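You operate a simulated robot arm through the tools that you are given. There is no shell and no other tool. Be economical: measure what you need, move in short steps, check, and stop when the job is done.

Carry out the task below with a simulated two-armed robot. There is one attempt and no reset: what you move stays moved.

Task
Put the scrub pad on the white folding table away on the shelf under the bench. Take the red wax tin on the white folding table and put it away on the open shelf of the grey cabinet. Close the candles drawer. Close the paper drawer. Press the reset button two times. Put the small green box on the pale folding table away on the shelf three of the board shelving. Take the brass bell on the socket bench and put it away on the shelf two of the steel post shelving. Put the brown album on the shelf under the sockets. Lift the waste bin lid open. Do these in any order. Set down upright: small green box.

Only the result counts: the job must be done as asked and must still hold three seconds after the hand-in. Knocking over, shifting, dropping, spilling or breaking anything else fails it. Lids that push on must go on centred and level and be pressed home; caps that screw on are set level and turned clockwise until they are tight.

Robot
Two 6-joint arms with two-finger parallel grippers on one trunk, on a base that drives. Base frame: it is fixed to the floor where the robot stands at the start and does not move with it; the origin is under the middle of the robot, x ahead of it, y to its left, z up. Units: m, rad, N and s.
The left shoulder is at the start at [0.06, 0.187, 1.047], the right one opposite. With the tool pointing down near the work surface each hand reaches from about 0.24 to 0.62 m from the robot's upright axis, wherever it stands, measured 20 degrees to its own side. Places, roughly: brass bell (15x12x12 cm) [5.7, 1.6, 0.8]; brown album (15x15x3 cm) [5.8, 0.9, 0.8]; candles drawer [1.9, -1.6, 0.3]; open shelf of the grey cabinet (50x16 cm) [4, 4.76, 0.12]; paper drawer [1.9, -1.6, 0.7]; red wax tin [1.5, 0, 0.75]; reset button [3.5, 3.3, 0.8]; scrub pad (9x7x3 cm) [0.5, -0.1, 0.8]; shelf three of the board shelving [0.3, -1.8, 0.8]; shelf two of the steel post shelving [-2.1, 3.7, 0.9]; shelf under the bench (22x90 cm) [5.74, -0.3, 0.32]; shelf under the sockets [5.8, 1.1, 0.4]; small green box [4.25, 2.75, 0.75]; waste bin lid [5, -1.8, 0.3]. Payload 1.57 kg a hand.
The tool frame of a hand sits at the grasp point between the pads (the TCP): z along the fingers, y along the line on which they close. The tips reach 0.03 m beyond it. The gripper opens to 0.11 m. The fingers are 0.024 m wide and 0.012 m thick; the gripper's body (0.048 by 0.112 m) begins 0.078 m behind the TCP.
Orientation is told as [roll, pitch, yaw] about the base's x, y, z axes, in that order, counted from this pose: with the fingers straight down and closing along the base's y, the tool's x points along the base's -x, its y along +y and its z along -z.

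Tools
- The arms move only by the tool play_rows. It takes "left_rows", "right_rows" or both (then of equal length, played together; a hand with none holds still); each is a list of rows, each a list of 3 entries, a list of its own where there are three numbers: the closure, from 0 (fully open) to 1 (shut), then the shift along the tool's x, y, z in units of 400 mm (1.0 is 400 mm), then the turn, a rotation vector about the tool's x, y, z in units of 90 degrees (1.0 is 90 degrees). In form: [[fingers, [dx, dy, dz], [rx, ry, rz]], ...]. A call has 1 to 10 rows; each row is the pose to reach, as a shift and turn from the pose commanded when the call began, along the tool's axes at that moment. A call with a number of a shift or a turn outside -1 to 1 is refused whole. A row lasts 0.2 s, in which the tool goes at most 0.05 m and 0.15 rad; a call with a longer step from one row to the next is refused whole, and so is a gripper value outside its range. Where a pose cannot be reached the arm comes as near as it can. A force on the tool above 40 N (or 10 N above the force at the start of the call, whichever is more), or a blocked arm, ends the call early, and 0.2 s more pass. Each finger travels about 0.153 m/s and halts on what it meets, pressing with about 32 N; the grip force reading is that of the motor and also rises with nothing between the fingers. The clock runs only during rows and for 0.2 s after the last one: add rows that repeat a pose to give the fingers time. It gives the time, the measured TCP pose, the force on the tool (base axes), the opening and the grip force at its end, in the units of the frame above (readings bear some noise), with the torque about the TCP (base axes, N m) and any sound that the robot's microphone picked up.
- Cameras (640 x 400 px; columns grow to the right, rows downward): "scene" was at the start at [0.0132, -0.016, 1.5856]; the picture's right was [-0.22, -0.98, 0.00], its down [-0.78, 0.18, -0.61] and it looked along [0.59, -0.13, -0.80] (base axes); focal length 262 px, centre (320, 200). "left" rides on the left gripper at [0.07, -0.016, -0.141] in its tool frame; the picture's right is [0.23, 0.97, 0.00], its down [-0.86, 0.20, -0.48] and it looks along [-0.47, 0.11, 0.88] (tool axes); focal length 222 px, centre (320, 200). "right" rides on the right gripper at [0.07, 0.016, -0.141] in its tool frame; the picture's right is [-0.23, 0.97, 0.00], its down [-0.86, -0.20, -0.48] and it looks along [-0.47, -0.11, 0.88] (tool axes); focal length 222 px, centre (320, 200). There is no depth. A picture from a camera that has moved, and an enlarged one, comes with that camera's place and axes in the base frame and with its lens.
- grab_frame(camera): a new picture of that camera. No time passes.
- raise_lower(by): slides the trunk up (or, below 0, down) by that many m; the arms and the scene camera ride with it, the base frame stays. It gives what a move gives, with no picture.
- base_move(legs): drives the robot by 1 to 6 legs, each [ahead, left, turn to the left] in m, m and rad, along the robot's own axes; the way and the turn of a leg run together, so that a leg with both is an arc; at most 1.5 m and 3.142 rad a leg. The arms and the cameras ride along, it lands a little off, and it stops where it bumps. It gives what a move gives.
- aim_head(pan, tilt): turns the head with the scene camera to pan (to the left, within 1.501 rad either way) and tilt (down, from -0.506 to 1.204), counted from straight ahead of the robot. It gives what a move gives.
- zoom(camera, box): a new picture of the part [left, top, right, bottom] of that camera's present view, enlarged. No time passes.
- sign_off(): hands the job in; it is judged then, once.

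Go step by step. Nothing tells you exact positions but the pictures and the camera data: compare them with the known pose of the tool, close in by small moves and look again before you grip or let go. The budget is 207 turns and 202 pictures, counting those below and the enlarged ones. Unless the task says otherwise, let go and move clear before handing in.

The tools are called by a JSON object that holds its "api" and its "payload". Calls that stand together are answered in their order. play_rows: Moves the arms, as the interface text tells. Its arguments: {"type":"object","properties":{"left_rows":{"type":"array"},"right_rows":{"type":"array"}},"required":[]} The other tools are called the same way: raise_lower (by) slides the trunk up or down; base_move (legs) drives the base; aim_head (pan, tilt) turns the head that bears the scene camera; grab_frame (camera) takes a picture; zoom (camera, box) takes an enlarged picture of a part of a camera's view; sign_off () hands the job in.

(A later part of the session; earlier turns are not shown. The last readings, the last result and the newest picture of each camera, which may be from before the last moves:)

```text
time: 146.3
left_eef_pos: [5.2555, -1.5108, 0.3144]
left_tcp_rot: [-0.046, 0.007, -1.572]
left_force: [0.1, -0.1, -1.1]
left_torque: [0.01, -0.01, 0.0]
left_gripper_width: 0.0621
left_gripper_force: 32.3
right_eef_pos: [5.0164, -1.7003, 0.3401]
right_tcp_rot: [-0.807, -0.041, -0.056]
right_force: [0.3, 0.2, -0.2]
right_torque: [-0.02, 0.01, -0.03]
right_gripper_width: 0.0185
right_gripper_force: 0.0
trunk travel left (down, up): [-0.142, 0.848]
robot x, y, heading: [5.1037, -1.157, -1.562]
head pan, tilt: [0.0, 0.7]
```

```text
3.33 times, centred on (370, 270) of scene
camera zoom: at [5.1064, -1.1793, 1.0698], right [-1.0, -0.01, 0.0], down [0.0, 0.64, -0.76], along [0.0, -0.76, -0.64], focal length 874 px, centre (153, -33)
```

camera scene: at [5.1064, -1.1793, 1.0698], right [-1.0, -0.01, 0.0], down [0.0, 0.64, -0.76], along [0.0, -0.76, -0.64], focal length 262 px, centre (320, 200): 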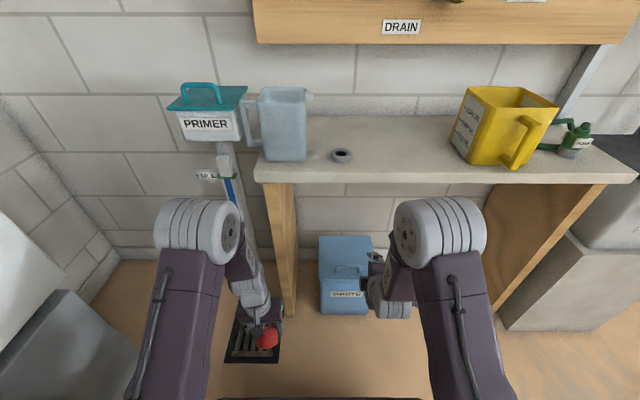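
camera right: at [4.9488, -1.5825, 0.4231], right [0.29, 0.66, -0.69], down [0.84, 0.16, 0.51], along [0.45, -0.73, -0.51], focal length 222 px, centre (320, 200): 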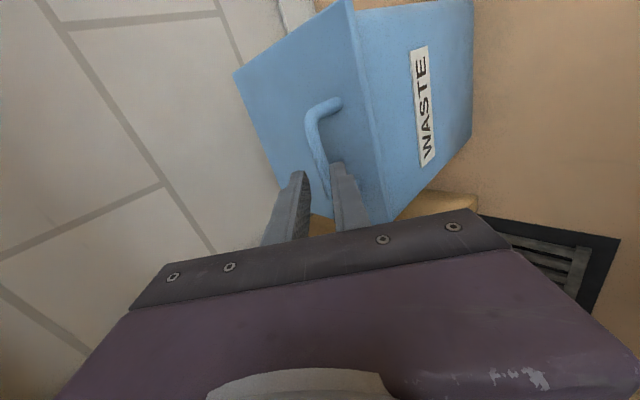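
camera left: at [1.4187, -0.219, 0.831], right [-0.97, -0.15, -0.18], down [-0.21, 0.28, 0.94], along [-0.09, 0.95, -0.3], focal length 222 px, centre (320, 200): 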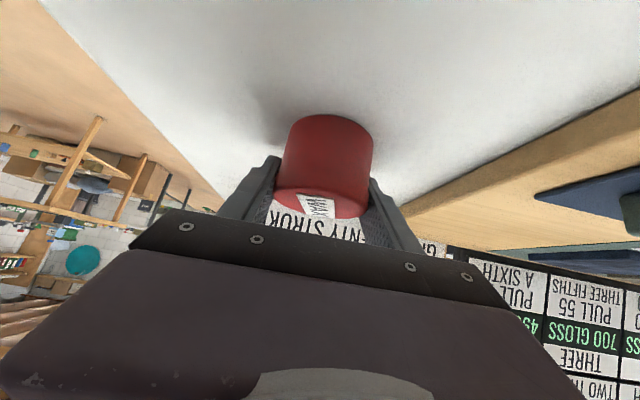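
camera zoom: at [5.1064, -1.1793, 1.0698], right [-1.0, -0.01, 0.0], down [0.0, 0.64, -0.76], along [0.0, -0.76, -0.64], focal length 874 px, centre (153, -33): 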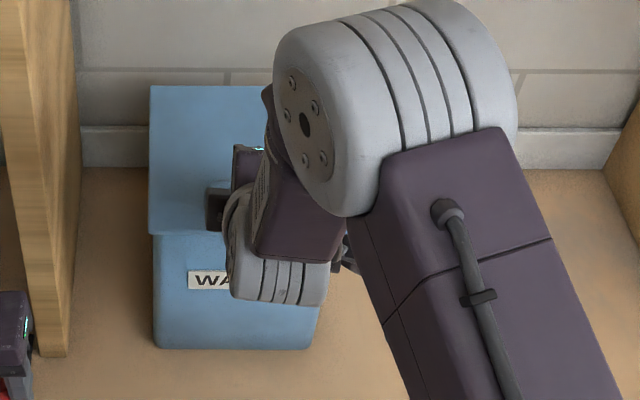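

The fingers straddle the bar line. Advance 5.5 cm along the tool axis.

{"api": "play_rows", "payload": {"right_rows": [[0.83, [0, 0.005, 0.05], [0, 0, 0]], [0.83, [0, 0.005, 0.1], [0, 0, 0]], [0.83, [0, 0.005, 0.1375], [0, 0, 0]], [0.83, [0, 0.005, 0.1375], [0, 0, 0]]]}}

{"api": "grab_frame", "payload": {"camera": "right"}}

```text
time: 147.1
left_eef_pos: [5.2565, -1.5105, 0.3142]
left_tcp_rot: [-0.047, 0.003, -1.573]
left_force: [0.1, 0.4, -1.3]
left_torque: [-0.02, -0.02, -0.01]
left_gripper_width: 0.0623
left_gripper_force: 32.2
right_eef_pos: [5.0166, -1.7345, 0.3055]
right_tcp_rot: [-0.804, -0.042, -0.056]
right_force: [0.0, 11.6, 13.9]
right_torque: [0.29, 0.15, -0.12]
right_gripper_width: 0.017
right_gripper_force: 0.1
trunk travel left (down, up): [-0.142, 0.848]
robot x, y, heading: [5.1044, -1.1566, -1.56]
head pan, tilt: [0.0, 0.7]
stopped in row 4 (right hand): the force on the tool passed its limit at 73 N (the readings are from after the stop); the commanded pose is now the measured one
```

```text
143 pictures are left
camera right: at [4.949, -1.6168, 0.388], right [0.29, 0.66, -0.69], down [0.84, 0.16, 0.51], along [0.45, -0.73, -0.51], focal length 222 px, centre (320, 200)
```

right: 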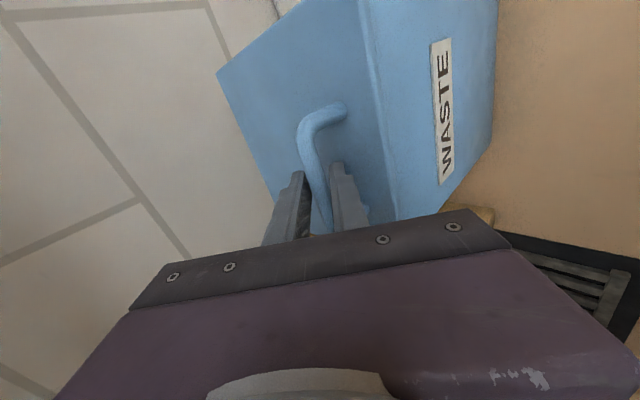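

The bar is now between the fingers (the tips touched the lid). Back off a few mm, pinch it, and lift along the hinge arc to about 30°.

{"api": "play_rows", "payload": {"right_rows": [[0.83, [0, 0, -0.012], [0, 0, 0]], [1, [0, 0, -0.012], [0, 0, 0]], [1, [0, 0, -0.012], [0, 0, 0]], [1, [0, -0.034, -0.03], [0, 0, 0]], [1, [0, -0.068, -0.047], [0, 0, 0]], [1, [0, -0.105, -0.06], [0, 0, 0]], [1, [0, -0.142, -0.07], [0, 0, 0]], [1, [0, -0.18, -0.075], [0, 0, 0]], [1, [0, -0.2175, -0.08], [0, 0, 0]]]}}

{"api": "grab_frame", "payload": {"camera": "right"}}

{"api": "grab_frame", "payload": {"camera": "scene"}}

```text
time: 149.1
left_eef_pos: [5.2567, -1.5129, 0.3127]
left_tcp_rot: [-0.049, 0.007, -1.571]
left_force: [-0.9, -0.4, -0.8]
left_torque: [-0.01, 0.0, -0.02]
left_gripper_width: 0.0622
left_gripper_force: 31.7
right_eef_pos: [5.0125, -1.7722, 0.3874]
right_tcp_rot: [-0.802, -0.04, -0.054]
right_force: [25.4, -1.3, -3.8]
right_torque: [0.01, 0.5, 0.52]
right_gripper_width: 0.0133
right_gripper_force: 30.0
trunk travel left (down, up): [-0.142, 0.848]
robot x, y, heading: [5.1089, -1.1521, -1.563]
head pan, tilt: [0.0, 0.7]
```

```text
142 pictures are left
camera right: at [4.9445, -1.6554, 0.4709], right [0.29, 0.66, -0.69], down [0.85, 0.16, 0.51], along [0.45, -0.73, -0.51], focal length 222 px, centre (320, 200)
```

right: 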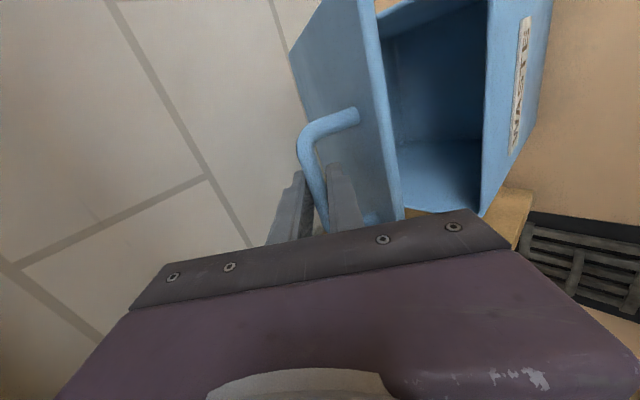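

```text
141 pictures are left
camera scene: at [5.108, -1.1795, 1.0697], right [-1.0, -0.01, 0.0], down [-0.01, 0.64, -0.76], along [0.0, -0.76, -0.64], focal length 262 px, centre (320, 200)
```

scene: 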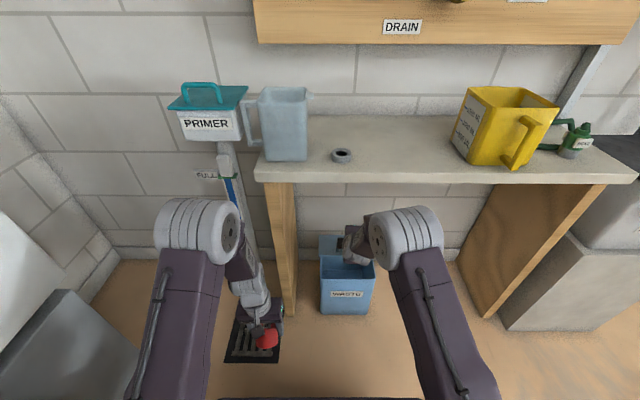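

The lid is lifting cleanly (~30°). Continue to ~50° and check the clearance to the bench.

{"api": "play_rows", "payload": {"right_rows": [[1, [-0.01, -0.038, 0.002], [0, 0, 0]], [1, [-0.012, -0.077, 0.004], [0, 0, 0]], [1, [-0.012, -0.114, 0.012], [0, 0, 0]], [1, [-0.012, -0.152, 0.0205], [0, 0, 0]]]}}

{"api": "grab_frame", "payload": {"camera": "right"}}

{"api": "grab_frame", "payload": {"camera": "scene"}}

{"api": "grab_frame", "payload": {"camera": "left"}}

```text
time: 150.1
left_eef_pos: [5.2563, -1.5117, 0.3146]
left_tcp_rot: [-0.048, 0.006, -1.572]
left_force: [0.1, 0.2, -1.4]
left_torque: [-0.03, 0.03, 0.0]
left_gripper_width: 0.0622
left_gripper_force: 32.0
right_eef_pos: [5.0112, -1.8204, 0.4261]
right_tcp_rot: [-0.803, -0.04, -0.053]
right_force: [6.0, 2.6, 1.2]
right_torque: [0.03, 0.42, 0.57]
right_gripper_width: 0.0132
right_gripper_force: 29.8
trunk travel left (down, up): [-0.142, 0.848]
robot x, y, heading: [5.103, -1.1536, -1.566]
head pan, tilt: [0.0, 0.7]
```

```text
140 pictures are left
camera right: at [4.9439, -1.7036, 0.5094], right [0.29, 0.66, -0.69], down [0.85, 0.16, 0.51], along [0.45, -0.73, -0.51], focal length 222 px, centre (320, 200)
```

right: 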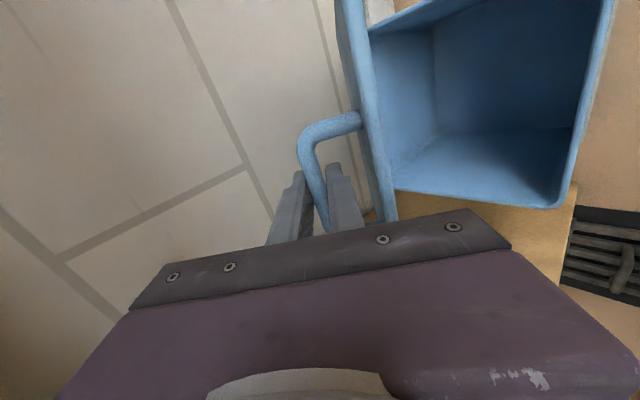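

```text
139 pictures are left
camera scene: at [5.1067, -1.1791, 1.0697], right [-1.0, -0.01, 0.0], down [0.0, 0.64, -0.76], along [0.0, -0.76, -0.64], focal length 262 px, centre (320, 200)
```

scene: 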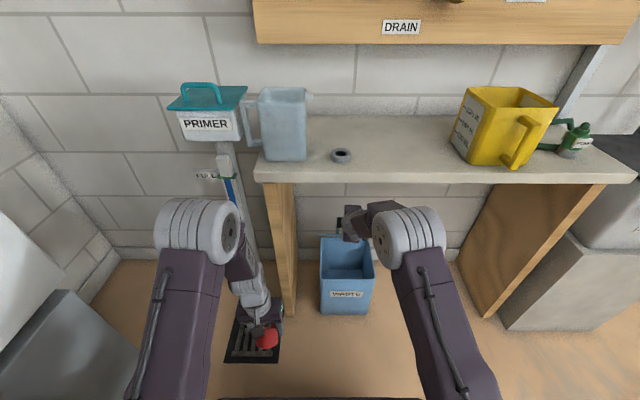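

```text
138 pictures are left
camera left: at [5.2467, -1.4428, 0.4569], right [0.97, 0.23, -0.05], down [0.22, -0.86, 0.46], along [0.07, -0.46, -0.89], focal length 222 px, centre (320, 200)
```

left: 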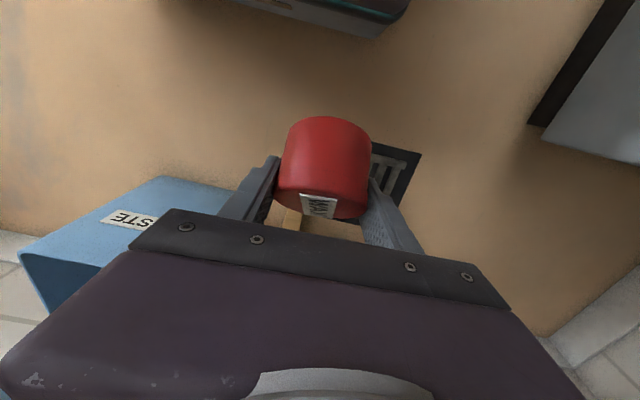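

Now ~50°, still clear of the bench. Continue to ~75°.

{"api": "play_rows", "payload": {"right_rows": [[1, [0, -0.036, 0.014], [0, 0, 0]], [1, [0, -0.071, 0.031], [0, 0, 0]], [1, [0, -0.104, 0.051], [0, 0, 0]], [1, [0, -0.136, 0.072], [0, 0, 0]], [1, [0, -0.16, 0.092], [0, 0, 0]]]}}

{"api": "grab_frame", "payload": {"camera": "right"}}

{"api": "grab_frame", "payload": {"camera": "scene"}}

```text
time: 151.3
left_eef_pos: [5.2569, -1.5102, 0.315]
left_tcp_rot: [-0.049, 0.002, -1.57]
left_force: [0.8, 0.6, -0.5]
left_torque: [0.0, 0.0, 0.02]
left_gripper_width: 0.0621
left_gripper_force: 31.9
right_eef_pos: [5.0049, -1.843, 0.4314]
right_tcp_rot: [-0.813, -0.041, -0.052]
right_force: [19.5, 6.3, 18.8]
right_torque: [0.04, 0.62, 0.4]
right_gripper_width: 0.0129
right_gripper_force: 30.1
right hand out of reach, approached as far as the arm can: row 2, 3, 4, 5
trunk travel left (down, up): [-0.142, 0.848]
robot x, y, heading: [5.1048, -1.153, -1.56]
head pan, tilt: [0.0, 0.7]
```

```text
137 pictures are left
camera right: at [4.9367, -1.7258, 0.5135], right [0.29, 0.65, -0.7], down [0.84, 0.17, 0.51], along [0.45, -0.74, -0.5], focal length 222 px, centre (320, 200)
```

right: 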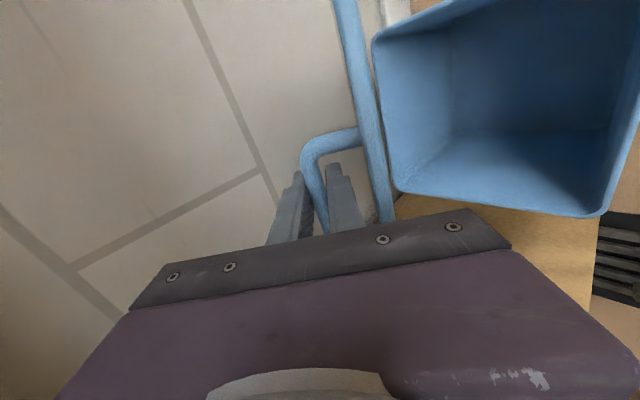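

```text
136 pictures are left
camera scene: at [5.1083, -1.1762, 1.07], right [-1.0, -0.01, 0.0], down [-0.01, 0.64, -0.77], along [0.0, -0.77, -0.64], focal length 262 px, centre (320, 200)
```

scene: 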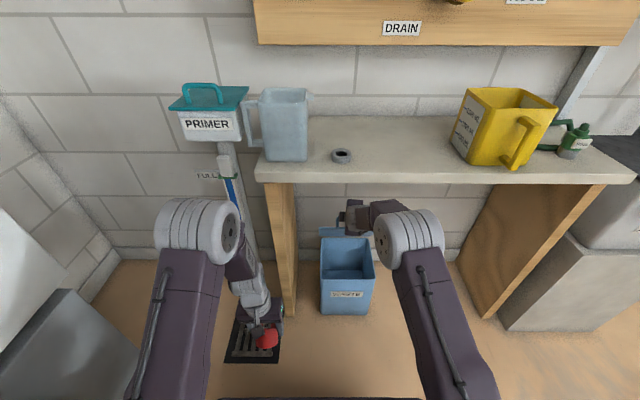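

Joint limits stop the arm here (~57°). I'll use the base to carry the hand further forward.

{"api": "base_move", "payload": {"legs": [[0.05, 0.0, 0]]}}

{"api": "grab_frame", "payload": {"camera": "right"}}

```text
time: 152.3
left_eef_pos: [5.256, -1.5572, 0.3143]
left_tcp_rot: [-0.051, 0.006, -1.575]
left_force: [0.8, 0.6, -0.8]
left_torque: [0.01, 0.01, 0.01]
left_gripper_width: 0.0621
left_gripper_force: 31.3
right_eef_pos: [4.9985, -1.8917, 0.4357]
right_tcp_rot: [-0.821, -0.034, -0.051]
right_force: [-1.3, 11.2, 13.9]
right_torque: [1.74, 1.41, 1.05]
right_gripper_width: 0.0125
right_gripper_force: 29.0
trunk travel left (down, up): [-0.142, 0.848]
robot x, y, heading: [5.1029, -1.1999, -1.565]
head pan, tilt: [0.0, 0.7]
stopped in leg 1: the force on the tool passed its limit at 62 N (the readings are from after the stop); the commanded pose is now the measured one
```

```text
135 pictures are left
camera right: at [4.9325, -1.7732, 0.5165], right [0.29, 0.65, -0.7], down [0.85, 0.17, 0.5], along [0.45, -0.74, -0.5], focal length 222 px, centre (320, 200)
```

right: 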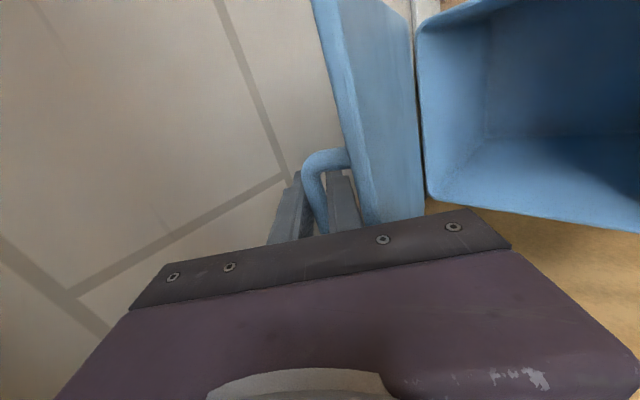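

The lid is at ~75°. Loosen the fingers and withdraw along the tool axis, then see whether it stays.

{"api": "play_rows", "payload": {"right_rows": [[0.8, [0, 0, 0], [0, 0, 0]], [0.8, [0, 0, -0.04], [0, 0, 0]], [0.8, [0, 0, -0.08], [0, 0, 0]], [0.8, [0, 0, -0.12], [0, 0, 0]]]}}

{"api": "grab_frame", "payload": {"camera": "right"}}

{"api": "grab_frame", "payload": {"camera": "scene"}}

```text
time: 153.3
left_eef_pos: [5.2563, -1.558, 0.314]
left_tcp_rot: [-0.047, 0.008, -1.572]
left_force: [0.0, 0.3, -1.5]
left_torque: [-0.02, 0.02, 0.0]
left_gripper_width: 0.062
left_gripper_force: 32.8
right_eef_pos: [5.0, -1.8571, 0.4647]
right_tcp_rot: [-0.818, -0.038, -0.056]
right_force: [0.4, 0.8, -2.2]
right_torque: [0.0, 0.06, -0.02]
right_gripper_width: 0.0234
right_gripper_force: 1.5
trunk travel left (down, up): [-0.142, 0.848]
robot x, y, heading: [5.1061, -1.1995, -1.567]
head pan, tilt: [0.0, 0.7]
```

```text
134 pictures are left
camera right: at [4.9331, -1.7393, 0.547], right [0.29, 0.65, -0.7], down [0.85, 0.17, 0.5], along [0.44, -0.74, -0.5], focal length 222 px, centre (320, 200)
```

right: 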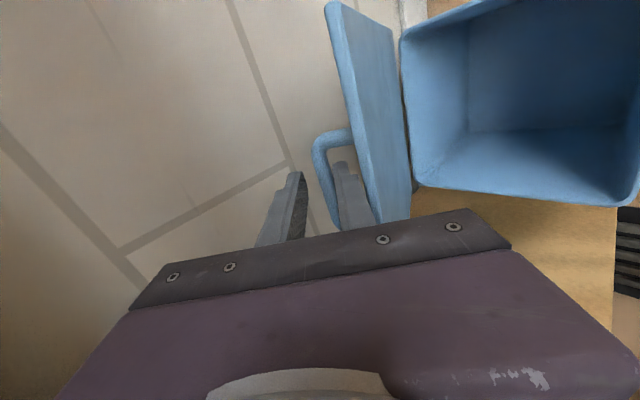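

```text
133 pictures are left
camera scene: at [5.1062, -1.2261, 1.0697], right [-1.0, 0.0, 0.0], down [0.0, 0.64, -0.76], along [0.0, -0.76, -0.64], focal length 262 px, centre (320, 200)
```

scene: 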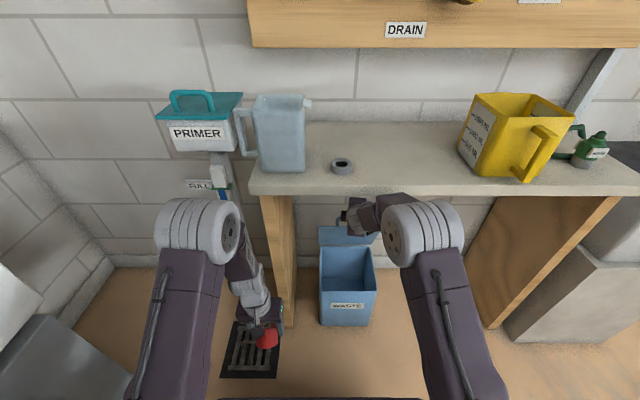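

The lid seems to stay. Withdraw a little further and recheck.

{"api": "play_rows", "payload": {"right_rows": [[0.8, [0, 0, -0.05], [0, 0, 0]], [0.8, [0, 0, -0.1], [0, 0, 0]], [0.8, [0, 0, -0.1], [0, 0, 0]]]}}

{"api": "grab_frame", "payload": {"camera": "right"}}

```text
time: 154.1
left_eef_pos: [5.2554, -1.5582, 0.3138]
left_tcp_rot: [-0.047, 0.005, -1.575]
left_force: [0.6, 0.1, -1.5]
left_torque: [-0.04, -0.01, -0.05]
left_gripper_width: 0.0621
left_gripper_force: 31.9
right_eef_pos: [4.9991, -1.8284, 0.4929]
right_tcp_rot: [-0.817, -0.039, -0.057]
right_force: [-0.1, -0.5, -0.1]
right_torque: [0.0, 0.02, -0.03]
right_gripper_width: 0.0221
right_gripper_force: 0.1
trunk travel left (down, up): [-0.142, 0.848]
robot x, y, heading: [5.105, -1.2048, -1.568]
head pan, tilt: [0.0, 0.7]
```

```text
132 pictures are left
camera right: at [4.933, -1.7098, 0.5746], right [0.29, 0.65, -0.7], down [0.85, 0.16, 0.51], along [0.44, -0.74, -0.5], focal length 222 px, centre (320, 200)
```

right: 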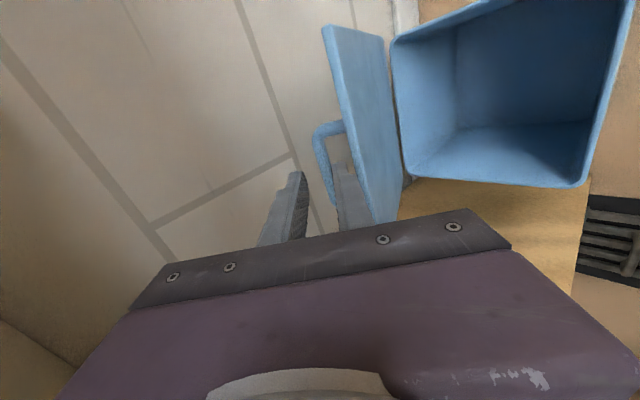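

The lid holds open; the fingertips are now just above its edge on the front side. Back straight out.

{"api": "base_move", "payload": {"legs": [[-0.35, 0, 0]]}}

{"api": "grab_frame", "payload": {"camera": "right"}}

{"api": "grab_frame", "payload": {"camera": "scene"}}

```text
time: 156.4
left_eef_pos: [5.2542, -1.2079, 0.3138]
left_tcp_rot: [-0.046, 0.004, -1.575]
left_force: [-0.6, -0.9, -0.8]
left_torque: [-0.01, 0.01, 0.01]
left_gripper_width: 0.0621
left_gripper_force: 32.6
right_eef_pos: [4.9967, -1.4786, 0.4924]
right_tcp_rot: [-0.816, -0.037, -0.059]
right_force: [0.7, -0.9, -0.1]
right_torque: [0.02, 0.0, 0.05]
right_gripper_width: 0.0224
right_gripper_force: 0.1
trunk travel left (down, up): [-0.142, 0.848]
robot x, y, heading: [5.104, -0.8489, -1.566]
head pan, tilt: [0.0, 0.7]
```

```text
131 pictures are left
camera right: at [4.9308, -1.3595, 0.5745], right [0.29, 0.65, -0.7], down [0.85, 0.16, 0.51], along [0.44, -0.74, -0.5], focal length 222 px, centre (320, 200)
```

right: 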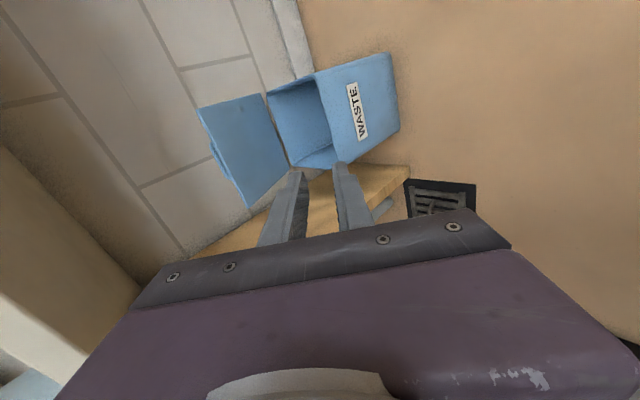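

```text
130 pictures are left
camera scene: at [5.1052, -0.8756, 1.0698], right [-1.0, 0.0, 0.0], down [0.0, 0.64, -0.76], along [0.0, -0.76, -0.64], focal length 262 px, centre (320, 200)
```

scene: 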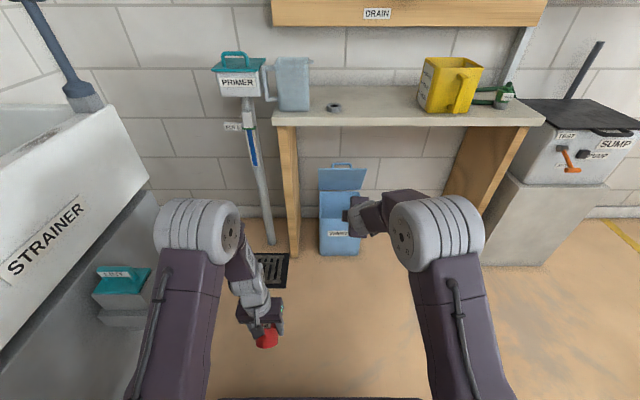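

The bin lid is open and stays. Next the brown album: raise the trunk, back away from the sink, turn, and go in front of the socket bench.

{"api": "raise_lower", "payload": {"by": 0.4}}

{"api": "base_move", "payload": {"legs": [[0, -0.55, 0], [0, 0, 1.566], [0.17, 0, 0], [0, 1.5, 0], [0, 0.15, 0]]}}

{"api": "aim_head", "payload": {"pan": 0.2, "tilt": 0.5}}

{"api": "grab_frame", "payload": {"camera": "scene"}}

```text
time: 160.2
left_eef_pos: [5.2542, -1.2084, 0.7143]
left_tcp_rot: [-0.047, 0.004, -1.576]
left_force: [0.9, -0.2, -1.4]
left_torque: [-0.02, -0.02, -0.01]
left_gripper_width: 0.062
left_gripper_force: 32.0
right_eef_pos: [4.9974, -1.478, 0.893]
right_tcp_rot: [-0.817, -0.039, -0.059]
right_force: [-0.9, -0.1, -0.4]
right_torque: [-0.01, 0.0, 0.0]
right_gripper_width: 0.0221
right_gripper_force: 0.1
trunk travel left (down, up): [-0.542, 0.448]
robot x, y, heading: [5.1053, -0.8574, -1.573]
head pan, tilt: [0.0, 0.7]
```

```text
time: 176.3
left_eef_pos: [5.0692, 0.9411, 0.7139]
left_tcp_rot: [-0.049, 0.005, 0.0]
left_force: [0.4, -0.3, -1.3]
left_torque: [-0.03, -0.02, -0.02]
left_gripper_width: 0.0616
left_gripper_force: 32.3
right_eef_pos: [5.3394, 0.6867, 0.8924]
right_tcp_rot: [-0.817, -0.035, 1.518]
right_force: [0.4, 0.5, 0.5]
right_torque: [-0.02, -0.01, -0.03]
right_gripper_width: 0.0218
right_gripper_force: 0.1
trunk travel left (down, up): [-0.542, 0.448]
robot x, y, heading: [4.716, 0.7884, 0.008]
head pan, tilt: [0.0, 0.7]
```

```text
time: 177.0
left_eef_pos: [5.0695, 0.9419, 0.7133]
left_tcp_rot: [-0.048, 0.006, -0.002]
left_force: [-0.7, 0.0, -1.2]
left_torque: [-0.02, 0.0, 0.02]
left_gripper_width: 0.0617
left_gripper_force: 32.1
right_eef_pos: [5.3399, 0.6866, 0.892]
right_tcp_rot: [-0.817, -0.038, 1.519]
right_force: [1.2, -0.1, 0.0]
right_torque: [-0.02, 0.02, 0.03]
right_gripper_width: 0.0218
right_gripper_force: 0.1
trunk travel left (down, up): [-0.542, 0.448]
robot x, y, heading: [4.7154, 0.7885, 0.007]
head pan, tilt: [0.201, 0.499]
```

```text
129 pictures are left
camera scene: at [4.7423, 0.8081, 1.4874], right [0.21, -0.98, 0.0], down [-0.47, -0.1, -0.88], along [0.86, 0.18, -0.48], focal length 262 px, centre (320, 200)
```

scene: 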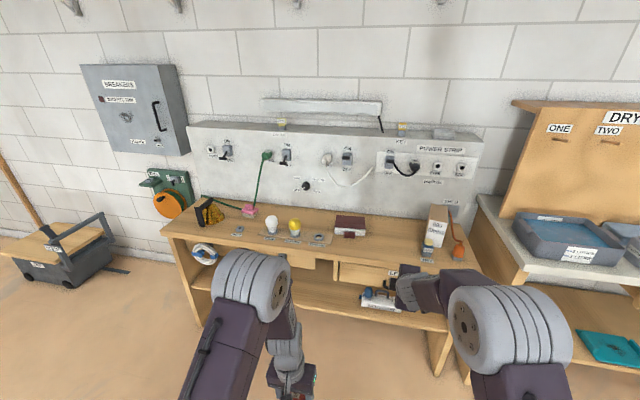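

I see the brown album on the socket bench at ≈[5.77,0.88]; enlarge it and the shelf below.

{"api": "zoom", "payload": {"camera": "scene", "box": [290, 190, 410, 265]}}

{"api": "zoom", "payload": {"camera": "scene", "box": [170, 190, 490, 390]}}

```text
5.33 times, centred on (350, 228) of scene
camera zoom: at [4.7423, 0.8081, 1.4874], right [0.21, -0.98, 0.0], down [-0.47, -0.1, -0.88], along [0.86, 0.18, -0.48], focal length 1398 px, centre (160, 53)
```

zoom: 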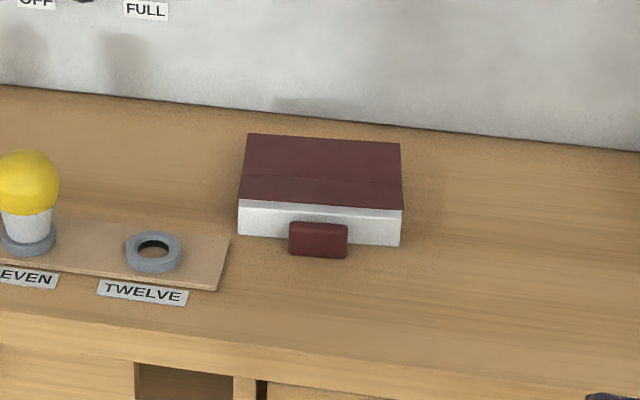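

```text
2.00 times, centred on (330, 290) of scene
camera zoom: at [4.7423, 0.8081, 1.4874], right [0.21, -0.98, 0.0], down [-0.47, -0.1, -0.88], along [0.86, 0.18, -0.48], focal length 524 px, centre (300, 20)
```

zoom: 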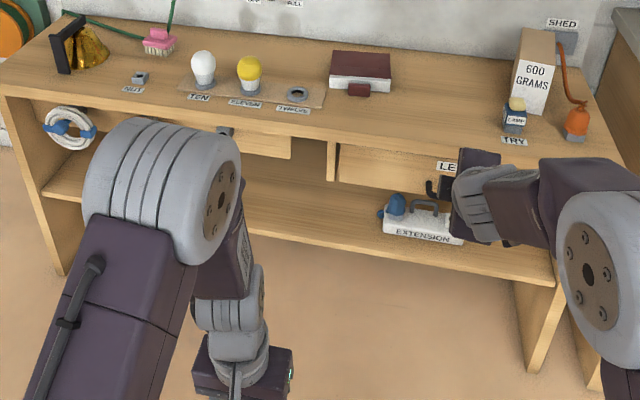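

The album has a protruding tab on its front that can be gripped. I'll triangulate with the right camera.

{"api": "grab_frame", "payload": {"camera": "right"}}

{"api": "raise_lower", "payload": {"by": 0.25}}

{"api": "grab_frame", "payload": {"camera": "scene"}}

{"api": "grab_frame", "payload": {"camera": "right"}}

```text
126 pictures are left
camera right: at [5.2219, 0.6194, 0.9744], right [-0.65, 0.29, -0.7], down [-0.17, 0.85, 0.51], along [0.74, 0.45, -0.5], focal length 222 px, centre (320, 200)
```

right: 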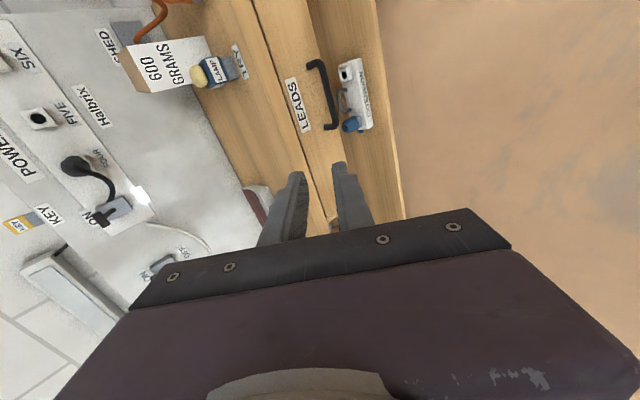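

```text
time: 179.6
left_eef_pos: [5.069, 0.9413, 0.9641]
left_tcp_rot: [-0.047, 0.006, -0.001]
left_force: [0.6, -0.2, -1.2]
left_torque: [0.0, 0.0, -0.02]
left_gripper_width: 0.0615
left_gripper_force: 32.2
right_eef_pos: [5.3409, 0.6863, 1.1429]
right_tcp_rot: [-0.817, -0.039, 1.519]
right_force: [0.0, -0.4, 0.4]
right_torque: [0.01, -0.03, 0.01]
right_gripper_width: 0.0218
right_gripper_force: 0.0
trunk travel left (down, up): [-0.792, 0.198]
robot x, y, heading: [4.7112, 0.7881, 0.009]
head pan, tilt: [0.201, 0.499]
```

```text
125 pictures are left
camera scene: at [4.7425, 0.8086, 1.7374], right [0.21, -0.98, 0.0], down [-0.47, -0.1, -0.88], along [0.86, 0.18, -0.48], focal length 262 px, centre (320, 200)
```

scene: 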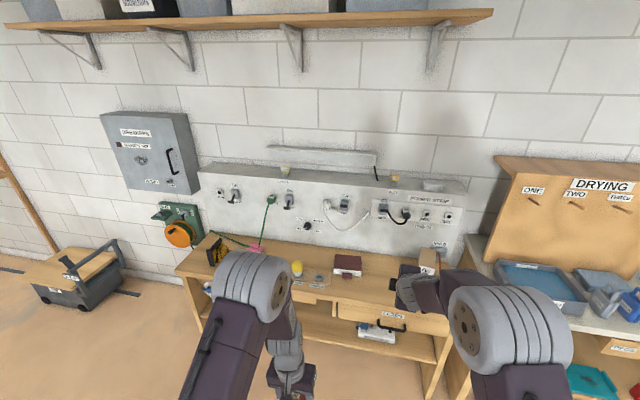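

```text
124 pictures are left
camera right: at [5.222, 0.6197, 1.2244], right [-0.65, 0.29, -0.7], down [-0.17, 0.85, 0.51], along [0.74, 0.45, -0.5], focal length 222 px, centre (320, 200)
```

right: 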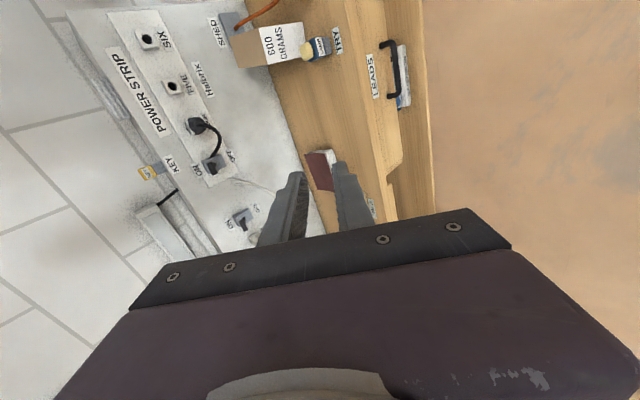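

{"api": "zoom", "payload": {"camera": "scene", "box": [290, 230, 410, 305]}}

```text
5.33 times, centred on (350, 268) of scene
camera zoom: at [4.7425, 0.8086, 1.7374], right [0.21, -0.98, 0.0], down [-0.47, -0.1, -0.88], along [0.86, 0.18, -0.48], focal length 1398 px, centre (160, -160)
```

zoom: 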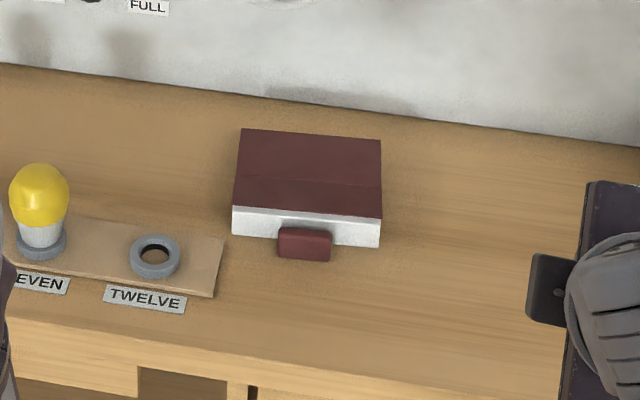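

The bench top is z≈0.755; the album lies flat (x 5.74–5.89, y 0.80–0.95) with a low tab in front. Plan: pinch the tab, pull the album out over the bench edge, then grip its thickness. First unroll the right hand and move closer.

{"api": "play_rows", "payload": {"right_rows": [[0.5, [0, 0, 0], [0, 0, 0.094]], [0.2, [0, 0, 0], [0, 0, 0.188]], [0, [0, 0, 0], [0, 0, 0.282]], [0, [0, 0, 0], [0, 0, 0.376]], [0, [0, 0, 0], [0, 0, 0.47]], [0, [0, 0, 0], [0, 0, 0.564]], [0, [0, 0, 0], [0, 0, 0.658]], [0, [0, 0, 0], [0, 0, 0.752]], [0, [0, 0, 0], [0, 0, 0.846]], [0, [0, 0, 0], [0, 0, 0.94]]]}}

{"api": "base_move", "payload": {"legs": [[0.26, 0.18, 0]]}}

{"api": "grab_frame", "payload": {"camera": "right"}}

{"api": "grab_frame", "payload": {"camera": "scene"}}

```text
time: 181.8
left_eef_pos: [5.0687, 0.9413, 0.9646]
left_tcp_rot: [-0.047, 0.007, 0.001]
left_force: [0.1, 0.3, -0.3]
left_torque: [0.02, -0.01, 0.02]
left_gripper_width: 0.0615
left_gripper_force: 31.3
right_eef_pos: [5.34, 0.6856, 1.1426]
right_tcp_rot: [-0.042, -0.817, 0.04]
right_force: [-0.5, 0.0, 0.1]
right_torque: [0.02, 0.02, -0.04]
right_gripper_width: 0.1102
right_gripper_force: 0.1
trunk travel left (down, up): [-0.792, 0.198]
robot x, y, heading: [4.7126, 0.7911, 0.005]
head pan, tilt: [0.201, 0.499]
```

```text
time: 183.9
left_eef_pos: [5.3254, 1.121, 0.9649]
left_tcp_rot: [-0.048, 0.005, 0.0]
left_force: [0.0, 0.4, -0.7]
left_torque: [0.01, -0.04, 0.0]
left_gripper_width: 0.0615
left_gripper_force: 31.6
right_eef_pos: [5.5959, 0.8656, 1.1431]
right_tcp_rot: [-0.043, -0.817, 0.044]
right_force: [0.6, 0.8, -0.9]
right_torque: [-0.01, -0.01, 0.01]
right_gripper_width: 0.11
right_gripper_force: 0.0
trunk travel left (down, up): [-0.792, 0.198]
robot x, y, heading: [4.9694, 0.971, 0.007]
head pan, tilt: [0.201, 0.499]
```

```text
122 pictures are left
camera right: at [5.4448, 0.8829, 1.1883], right [0.14, 0.98, 0.14], down [0.24, -0.17, 0.96], along [0.96, -0.11, -0.26], focal length 222 px, centre (320, 200)
```

right: 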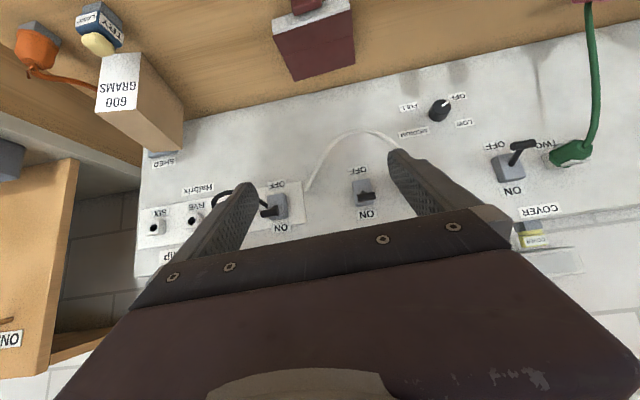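

```text
121 pictures are left
camera scene: at [4.998, 0.9887, 1.7375], right [0.21, -0.98, 0.0], down [-0.47, -0.1, -0.88], along [0.86, 0.18, -0.48], focal length 262 px, centre (320, 200)
```

scene: 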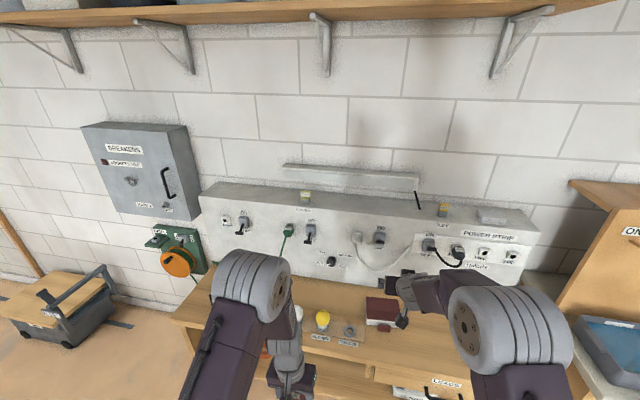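

Tab confirmed at ≈[5.721,0.876,0.775]. Lower the trunk and bring the hand to a pre-grip pose above the tab.

{"api": "raise_lower", "payload": {"by": -0.2}}

{"api": "play_rows", "payload": {"right_rows": [[0.27, [0.02, 0.007, 0.075], [0, 0, 0]], [0.27, [0.04, 0.014, 0.15], [0, 0, 0]], [0.27, [0.06, 0.02, 0.225], [0, 0, 0]], [0.27, [0.078, 0.026, 0.293], [0, 0, 0]], [0.27, [0.078, 0.026, 0.293], [0, 0, 0]]]}}

{"api": "grab_frame", "payload": {"camera": "right"}}

```text
time: 186.1
left_eef_pos: [5.3261, 1.122, 0.7632]
left_tcp_rot: [-0.047, 0.004, 0.001]
left_force: [0.9, 0.1, -1.1]
left_torque: [0.02, -0.01, 0.0]
left_gripper_width: 0.0611
left_gripper_force: 31.3
right_eef_pos: [5.5962, 0.8678, 0.9429]
right_tcp_rot: [-0.044, -0.817, 0.044]
right_force: [0.1, 0.0, 0.1]
right_torque: [0.0, 0.0, -0.01]
right_gripper_width: 0.1099
right_gripper_force: 0.0
trunk travel left (down, up): [-0.592, 0.398]
robot x, y, heading: [4.972, 0.9698, 0.006]
head pan, tilt: [0.201, 0.499]
```

```text
time: 187.3
left_eef_pos: [5.3269, 1.1229, 0.7631]
left_tcp_rot: [-0.046, 0.004, 0.001]
left_force: [0.4, -1.6, -1.4]
left_torque: [0.0, -0.06, 0.04]
left_gripper_width: 0.0613
left_gripper_force: 31.7
right_eef_pos: [5.6614, 0.8763, 0.8386]
right_tcp_rot: [-0.045, -0.817, 0.045]
right_force: [-0.7, -0.2, -0.8]
right_torque: [-0.01, 0.0, -0.01]
right_gripper_width: 0.0804
right_gripper_force: 0.0
trunk travel left (down, up): [-0.592, 0.398]
robot x, y, heading: [4.97, 0.9658, 0.006]
head pan, tilt: [0.201, 0.499]
```

```text
120 pictures are left
camera right: at [5.5099, 0.8923, 0.8847], right [0.14, 0.98, 0.14], down [0.24, -0.17, 0.96], along [0.96, -0.11, -0.26], focal length 222 px, centre (320, 200)
```

right: 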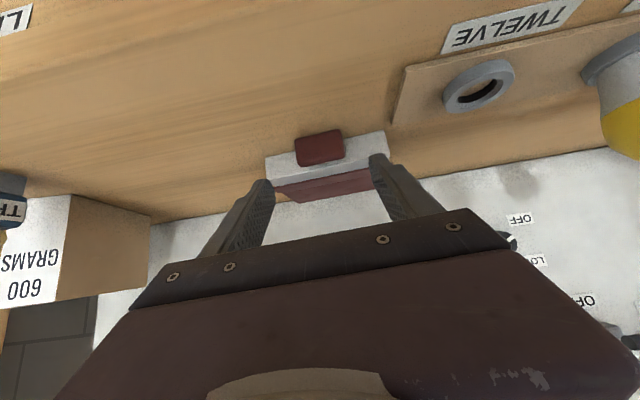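

The tab (≈5 cm wide) is centred between the fingers. Advance and pinch it.

{"api": "play_rows", "payload": {"right_rows": [[0.27, [0.005, 0, 0.077], [0, 0, 0]], [0.27, [0.01, 0, 0.145], [0, 0, 0]], [0.27, [0.01, 0, 0.145], [0, 0, 0]], [1, [0.01, 0, 0.145], [0, 0, 0]], [1, [0.01, 0, 0.145], [0, 0, 0]], [1, [0.01, 0, 0.145], [0, 0, 0]]]}}

{"api": "grab_frame", "payload": {"camera": "right"}}

```text
time: 188.7
left_eef_pos: [5.3256, 1.1222, 0.7636]
left_tcp_rot: [-0.048, 0.006, 0.0]
left_force: [-0.6, 0.6, -1.4]
left_torque: [0.01, 0.0, 0.02]
left_gripper_width: 0.0616
left_gripper_force: 32.1
right_eef_pos: [5.7015, 0.8753, 0.797]
right_tcp_rot: [-0.044, -0.816, 0.042]
right_force: [0.8, 1.1, 0.8]
right_torque: [0.35, -0.26, 0.15]
right_gripper_width: 0.0504
right_gripper_force: 31.7
trunk travel left (down, up): [-0.592, 0.398]
robot x, y, heading: [4.9724, 0.9724, 0.006]
head pan, tilt: [0.201, 0.499]
```

```text
119 pictures are left
camera right: at [5.55, 0.8909, 0.8415], right [0.14, 0.98, 0.14], down [0.24, -0.17, 0.96], along [0.96, -0.11, -0.26], focal length 222 px, centre (320, 200)
```

right: 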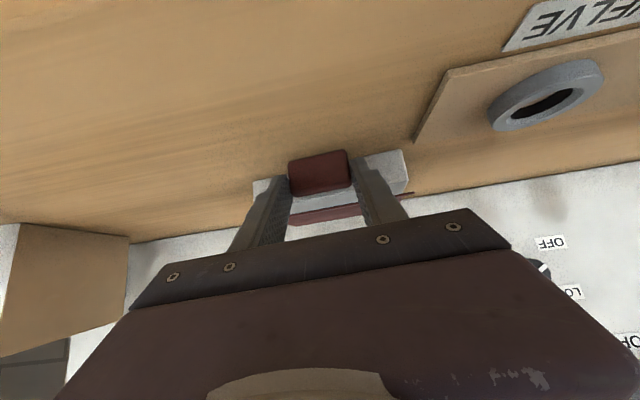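

Pinched (5.0 cm). Test a small lift to see whether the album stays level.

{"api": "raise_lower", "payload": {"by": 0.04}}

{"api": "grab_frame", "payload": {"camera": "right"}}

{"api": "zoom", "payload": {"camera": "scene", "box": [320, 250, 480, 350]}}

```text
time: 189.5
left_eef_pos: [5.3269, 1.1211, 0.8033]
left_tcp_rot: [-0.048, 0.008, -0.001]
left_force: [0.3, -0.1, -0.8]
left_torque: [0.01, -0.01, -0.03]
left_gripper_width: 0.0612
left_gripper_force: 32.4
right_eef_pos: [5.7023, 0.8732, 0.8345]
right_tcp_rot: [-0.045, -0.814, 0.046]
right_force: [0.2, -0.7, -3.9]
right_torque: [-0.01, 0.35, 0.04]
right_gripper_width: 0.0506
right_gripper_force: 32.1
trunk travel left (down, up): [-0.632, 0.358]
robot x, y, heading: [4.9709, 0.972, 0.01]
head pan, tilt: [0.201, 0.499]
```

```text
118 pictures are left
camera right: at [5.5509, 0.8906, 0.8804], right [0.15, 0.98, 0.14], down [0.24, -0.17, 0.96], along [0.96, -0.11, -0.26], focal length 222 px, centre (320, 200)
```

right: 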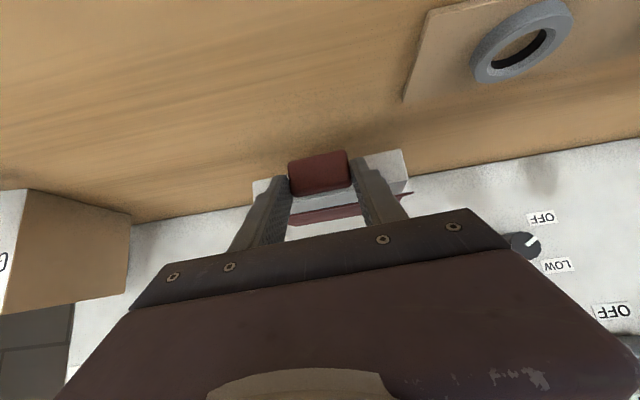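

```text
4.00 times, centred on (400, 300) of scene
camera zoom: at [5.0015, 0.9898, 1.5774], right [0.21, -0.98, 0.0], down [-0.47, -0.1, -0.88], along [0.86, 0.18, -0.48], focal length 1049 px, centre (0, -200)
```

zoom: 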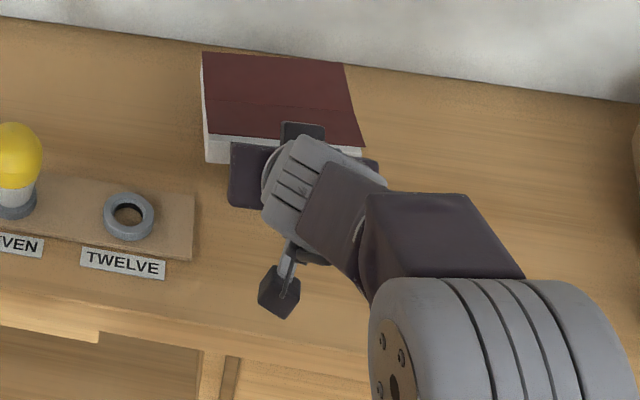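

The album lifts level with the tab pinch. Raise a little, back it out from the bench, lower to the shelf level and look.

{"api": "raise_lower", "payload": {"by": 0.04}}

{"api": "base_move", "payload": {"legs": [[-0.33, 0, 0], [0, 0.16, 0]]}}

{"api": "raise_lower", "payload": {"by": -0.39}}

{"api": "grab_frame", "payload": {"camera": "right"}}

{"api": "grab_frame", "payload": {"camera": "scene"}}

```text
time: 190.3
left_eef_pos: [5.3284, 1.1227, 0.8433]
left_tcp_rot: [-0.047, 0.007, 0.002]
left_force: [0.2, -0.1, -0.7]
left_torque: [0.0, -0.02, 0.03]
left_gripper_width: 0.0611
left_gripper_force: 32.4
right_eef_pos: [5.7035, 0.8745, 0.8736]
right_tcp_rot: [-0.046, -0.816, 0.043]
right_force: [-1.3, 0.2, -4.2]
right_torque: [0.0, 0.35, 0.0]
right_gripper_width: 0.0501
right_gripper_force: 32.8
trunk travel left (down, up): [-0.672, 0.318]
robot x, y, heading: [4.9725, 0.9734, 0.011]
head pan, tilt: [0.201, 0.499]
```

```text
time: 193.5
left_eef_pos: [4.998, 1.2796, 0.8436]
left_tcp_rot: [-0.047, 0.008, 0.0]
left_force: [-1.5, 0.4, -1.5]
left_torque: [-0.01, -0.02, 0.02]
left_gripper_width: 0.0609
left_gripper_force: 32.5
right_eef_pos: [5.3748, 1.031, 0.8752]
right_tcp_rot: [-0.044, -0.815, 0.043]
right_force: [0.1, 0.1, -4.1]
right_torque: [0.01, 0.38, 0.0]
right_gripper_width: 0.0501
right_gripper_force: 32.0
trunk travel left (down, up): [-0.672, 0.318]
robot x, y, heading: [4.6412, 1.1282, 0.003]
head pan, tilt: [0.201, 0.499]
```

```text
time: 197.3
left_eef_pos: [4.9988, 1.2794, 0.4537]
left_tcp_rot: [-0.047, 0.006, 0.0]
left_force: [0.8, -0.4, -0.9]
left_torque: [0.01, -0.01, 0.0]
left_gripper_width: 0.0608
left_gripper_force: 31.7
right_eef_pos: [5.3745, 1.0307, 0.486]
right_tcp_rot: [-0.047, -0.816, 0.044]
right_force: [0.1, 0.0, -3.6]
right_torque: [-0.02, 0.36, -0.01]
right_gripper_width: 0.0501
right_gripper_force: 31.8
trunk travel left (down, up): [-0.282, 0.708]
robot x, y, heading: [4.6418, 1.1323, 0.011]
head pan, tilt: [0.201, 0.499]
```

```text
116 pictures are left
camera right: at [5.2221, 1.0476, 0.5308], right [0.15, 0.98, 0.14], down [0.24, -0.17, 0.96], along [0.96, -0.11, -0.26], focal length 222 px, centre (320, 200)
```

right: 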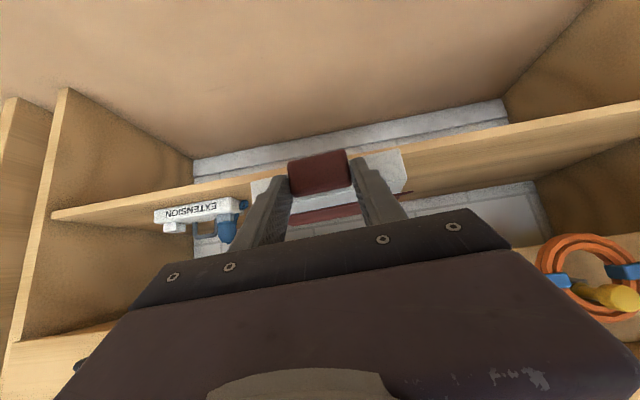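

```text
115 pictures are left
camera scene: at [4.6723, 1.147, 1.2275], right [0.21, -0.98, 0.0], down [-0.47, -0.1, -0.88], along [0.86, 0.18, -0.48], focal length 262 px, centre (320, 200)
```

scene: 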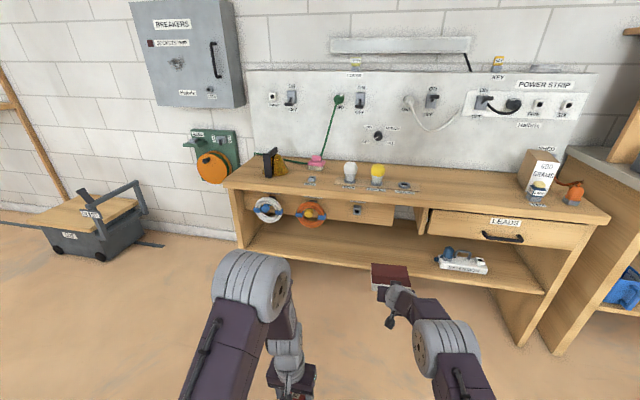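

Shelf surface ≈0.40 with free space ahead; album bottom is ~0.445. Drive forward so the album goes over the shelf.

{"api": "base_move", "payload": {"legs": [[0.26, 0, 0]]}}

{"api": "raise_lower", "payload": {"by": -0.033}}

{"api": "grab_frame", "payload": {"camera": "right"}}

{"api": "grab_frame", "payload": {"camera": "scene"}}

```text
time: 199.1
left_eef_pos: [5.257, 1.2787, 0.4531]
left_tcp_rot: [-0.047, 0.006, -0.002]
left_force: [-0.1, -0.5, -1.9]
left_torque: [0.02, -0.03, 0.01]
left_gripper_width: 0.0604
left_gripper_force: 31.6
right_eef_pos: [5.6323, 1.0314, 0.4855]
right_tcp_rot: [-0.045, -0.815, 0.042]
right_force: [0.2, 0.5, -4.2]
right_torque: [0.0, 0.35, 0.02]
right_gripper_width: 0.0499
right_gripper_force: 31.9
trunk travel left (down, up): [-0.282, 0.708]
robot x, y, heading: [4.9002, 1.1296, 0.004]
head pan, tilt: [0.201, 0.499]
```

```text
time: 199.9
left_eef_pos: [5.2567, 1.2791, 0.4199]
left_tcp_rot: [-0.048, 0.007, -0.003]
left_force: [0.1, 0.1, -1.7]
left_torque: [-0.04, -0.04, 0.01]
left_gripper_width: 0.0608
left_gripper_force: 32.0
right_eef_pos: [5.6301, 1.0305, 0.4523]
right_tcp_rot: [-0.045, -0.815, 0.04]
right_force: [-0.9, -0.8, -3.8]
right_torque: [0.01, 0.37, 0.01]
right_gripper_width: 0.05
right_gripper_force: 31.9
trunk travel left (down, up): [-0.249, 0.741]
robot x, y, heading: [4.8989, 1.1281, 0.005]
head pan, tilt: [0.201, 0.499]
```

```text
114 pictures are left
camera right: at [5.4803, 1.0473, 0.4978], right [0.15, 0.98, 0.14], down [0.24, -0.17, 0.96], along [0.96, -0.11, -0.26], focal length 222 px, centre (320, 200)
```

right: 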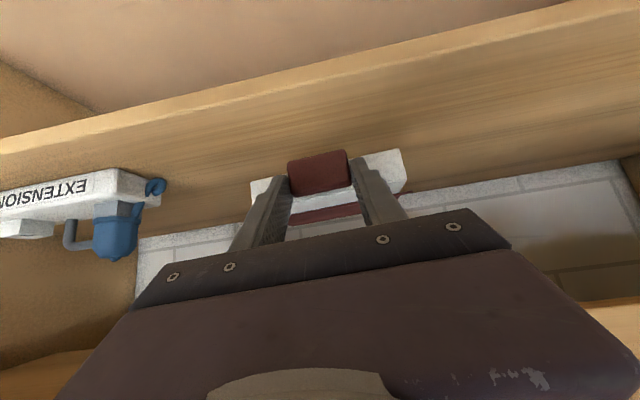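

```text
113 pictures are left
camera scene: at [4.9307, 1.1484, 1.1945], right [0.2, -0.98, 0.0], down [-0.47, -0.1, -0.88], along [0.86, 0.18, -0.48], focal length 262 px, centre (320, 200)
```

scene: 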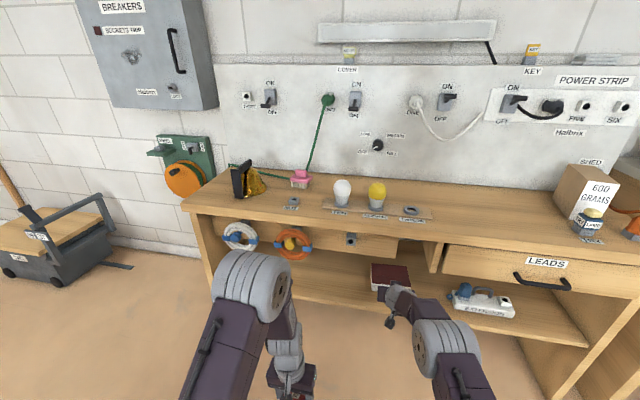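

Not in contact yet; lower further until contact.

{"api": "raise_lower", "payload": {"by": -0.025}}

{"api": "grab_frame", "payload": {"camera": "right"}}

```text
time: 200.6
left_eef_pos: [5.2567, 1.28, 0.3957]
left_tcp_rot: [-0.046, 0.008, -0.003]
left_force: [0.7, -1.2, -0.6]
left_torque: [0.0, -0.04, -0.01]
left_gripper_width: 0.0609
left_gripper_force: 31.7
right_eef_pos: [5.6316, 1.0311, 0.4279]
right_tcp_rot: [-0.045, -0.815, 0.04]
right_force: [0.3, -0.8, -3.8]
right_torque: [-0.03, 0.4, -0.01]
right_gripper_width: 0.0501
right_gripper_force: 32.1
trunk travel left (down, up): [-0.224, 0.766]
robot x, y, heading: [4.8994, 1.1307, 0.002]
head pan, tilt: [0.201, 0.499]
```

```text
112 pictures are left
camera right: at [5.4803, 1.0473, 0.4728], right [0.15, 0.98, 0.14], down [0.24, -0.17, 0.96], along [0.96, -0.11, -0.26], focal length 222 px, centre (320, 200)
```

right: 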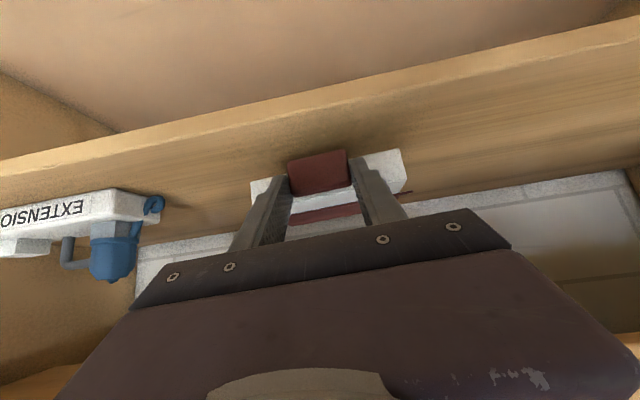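

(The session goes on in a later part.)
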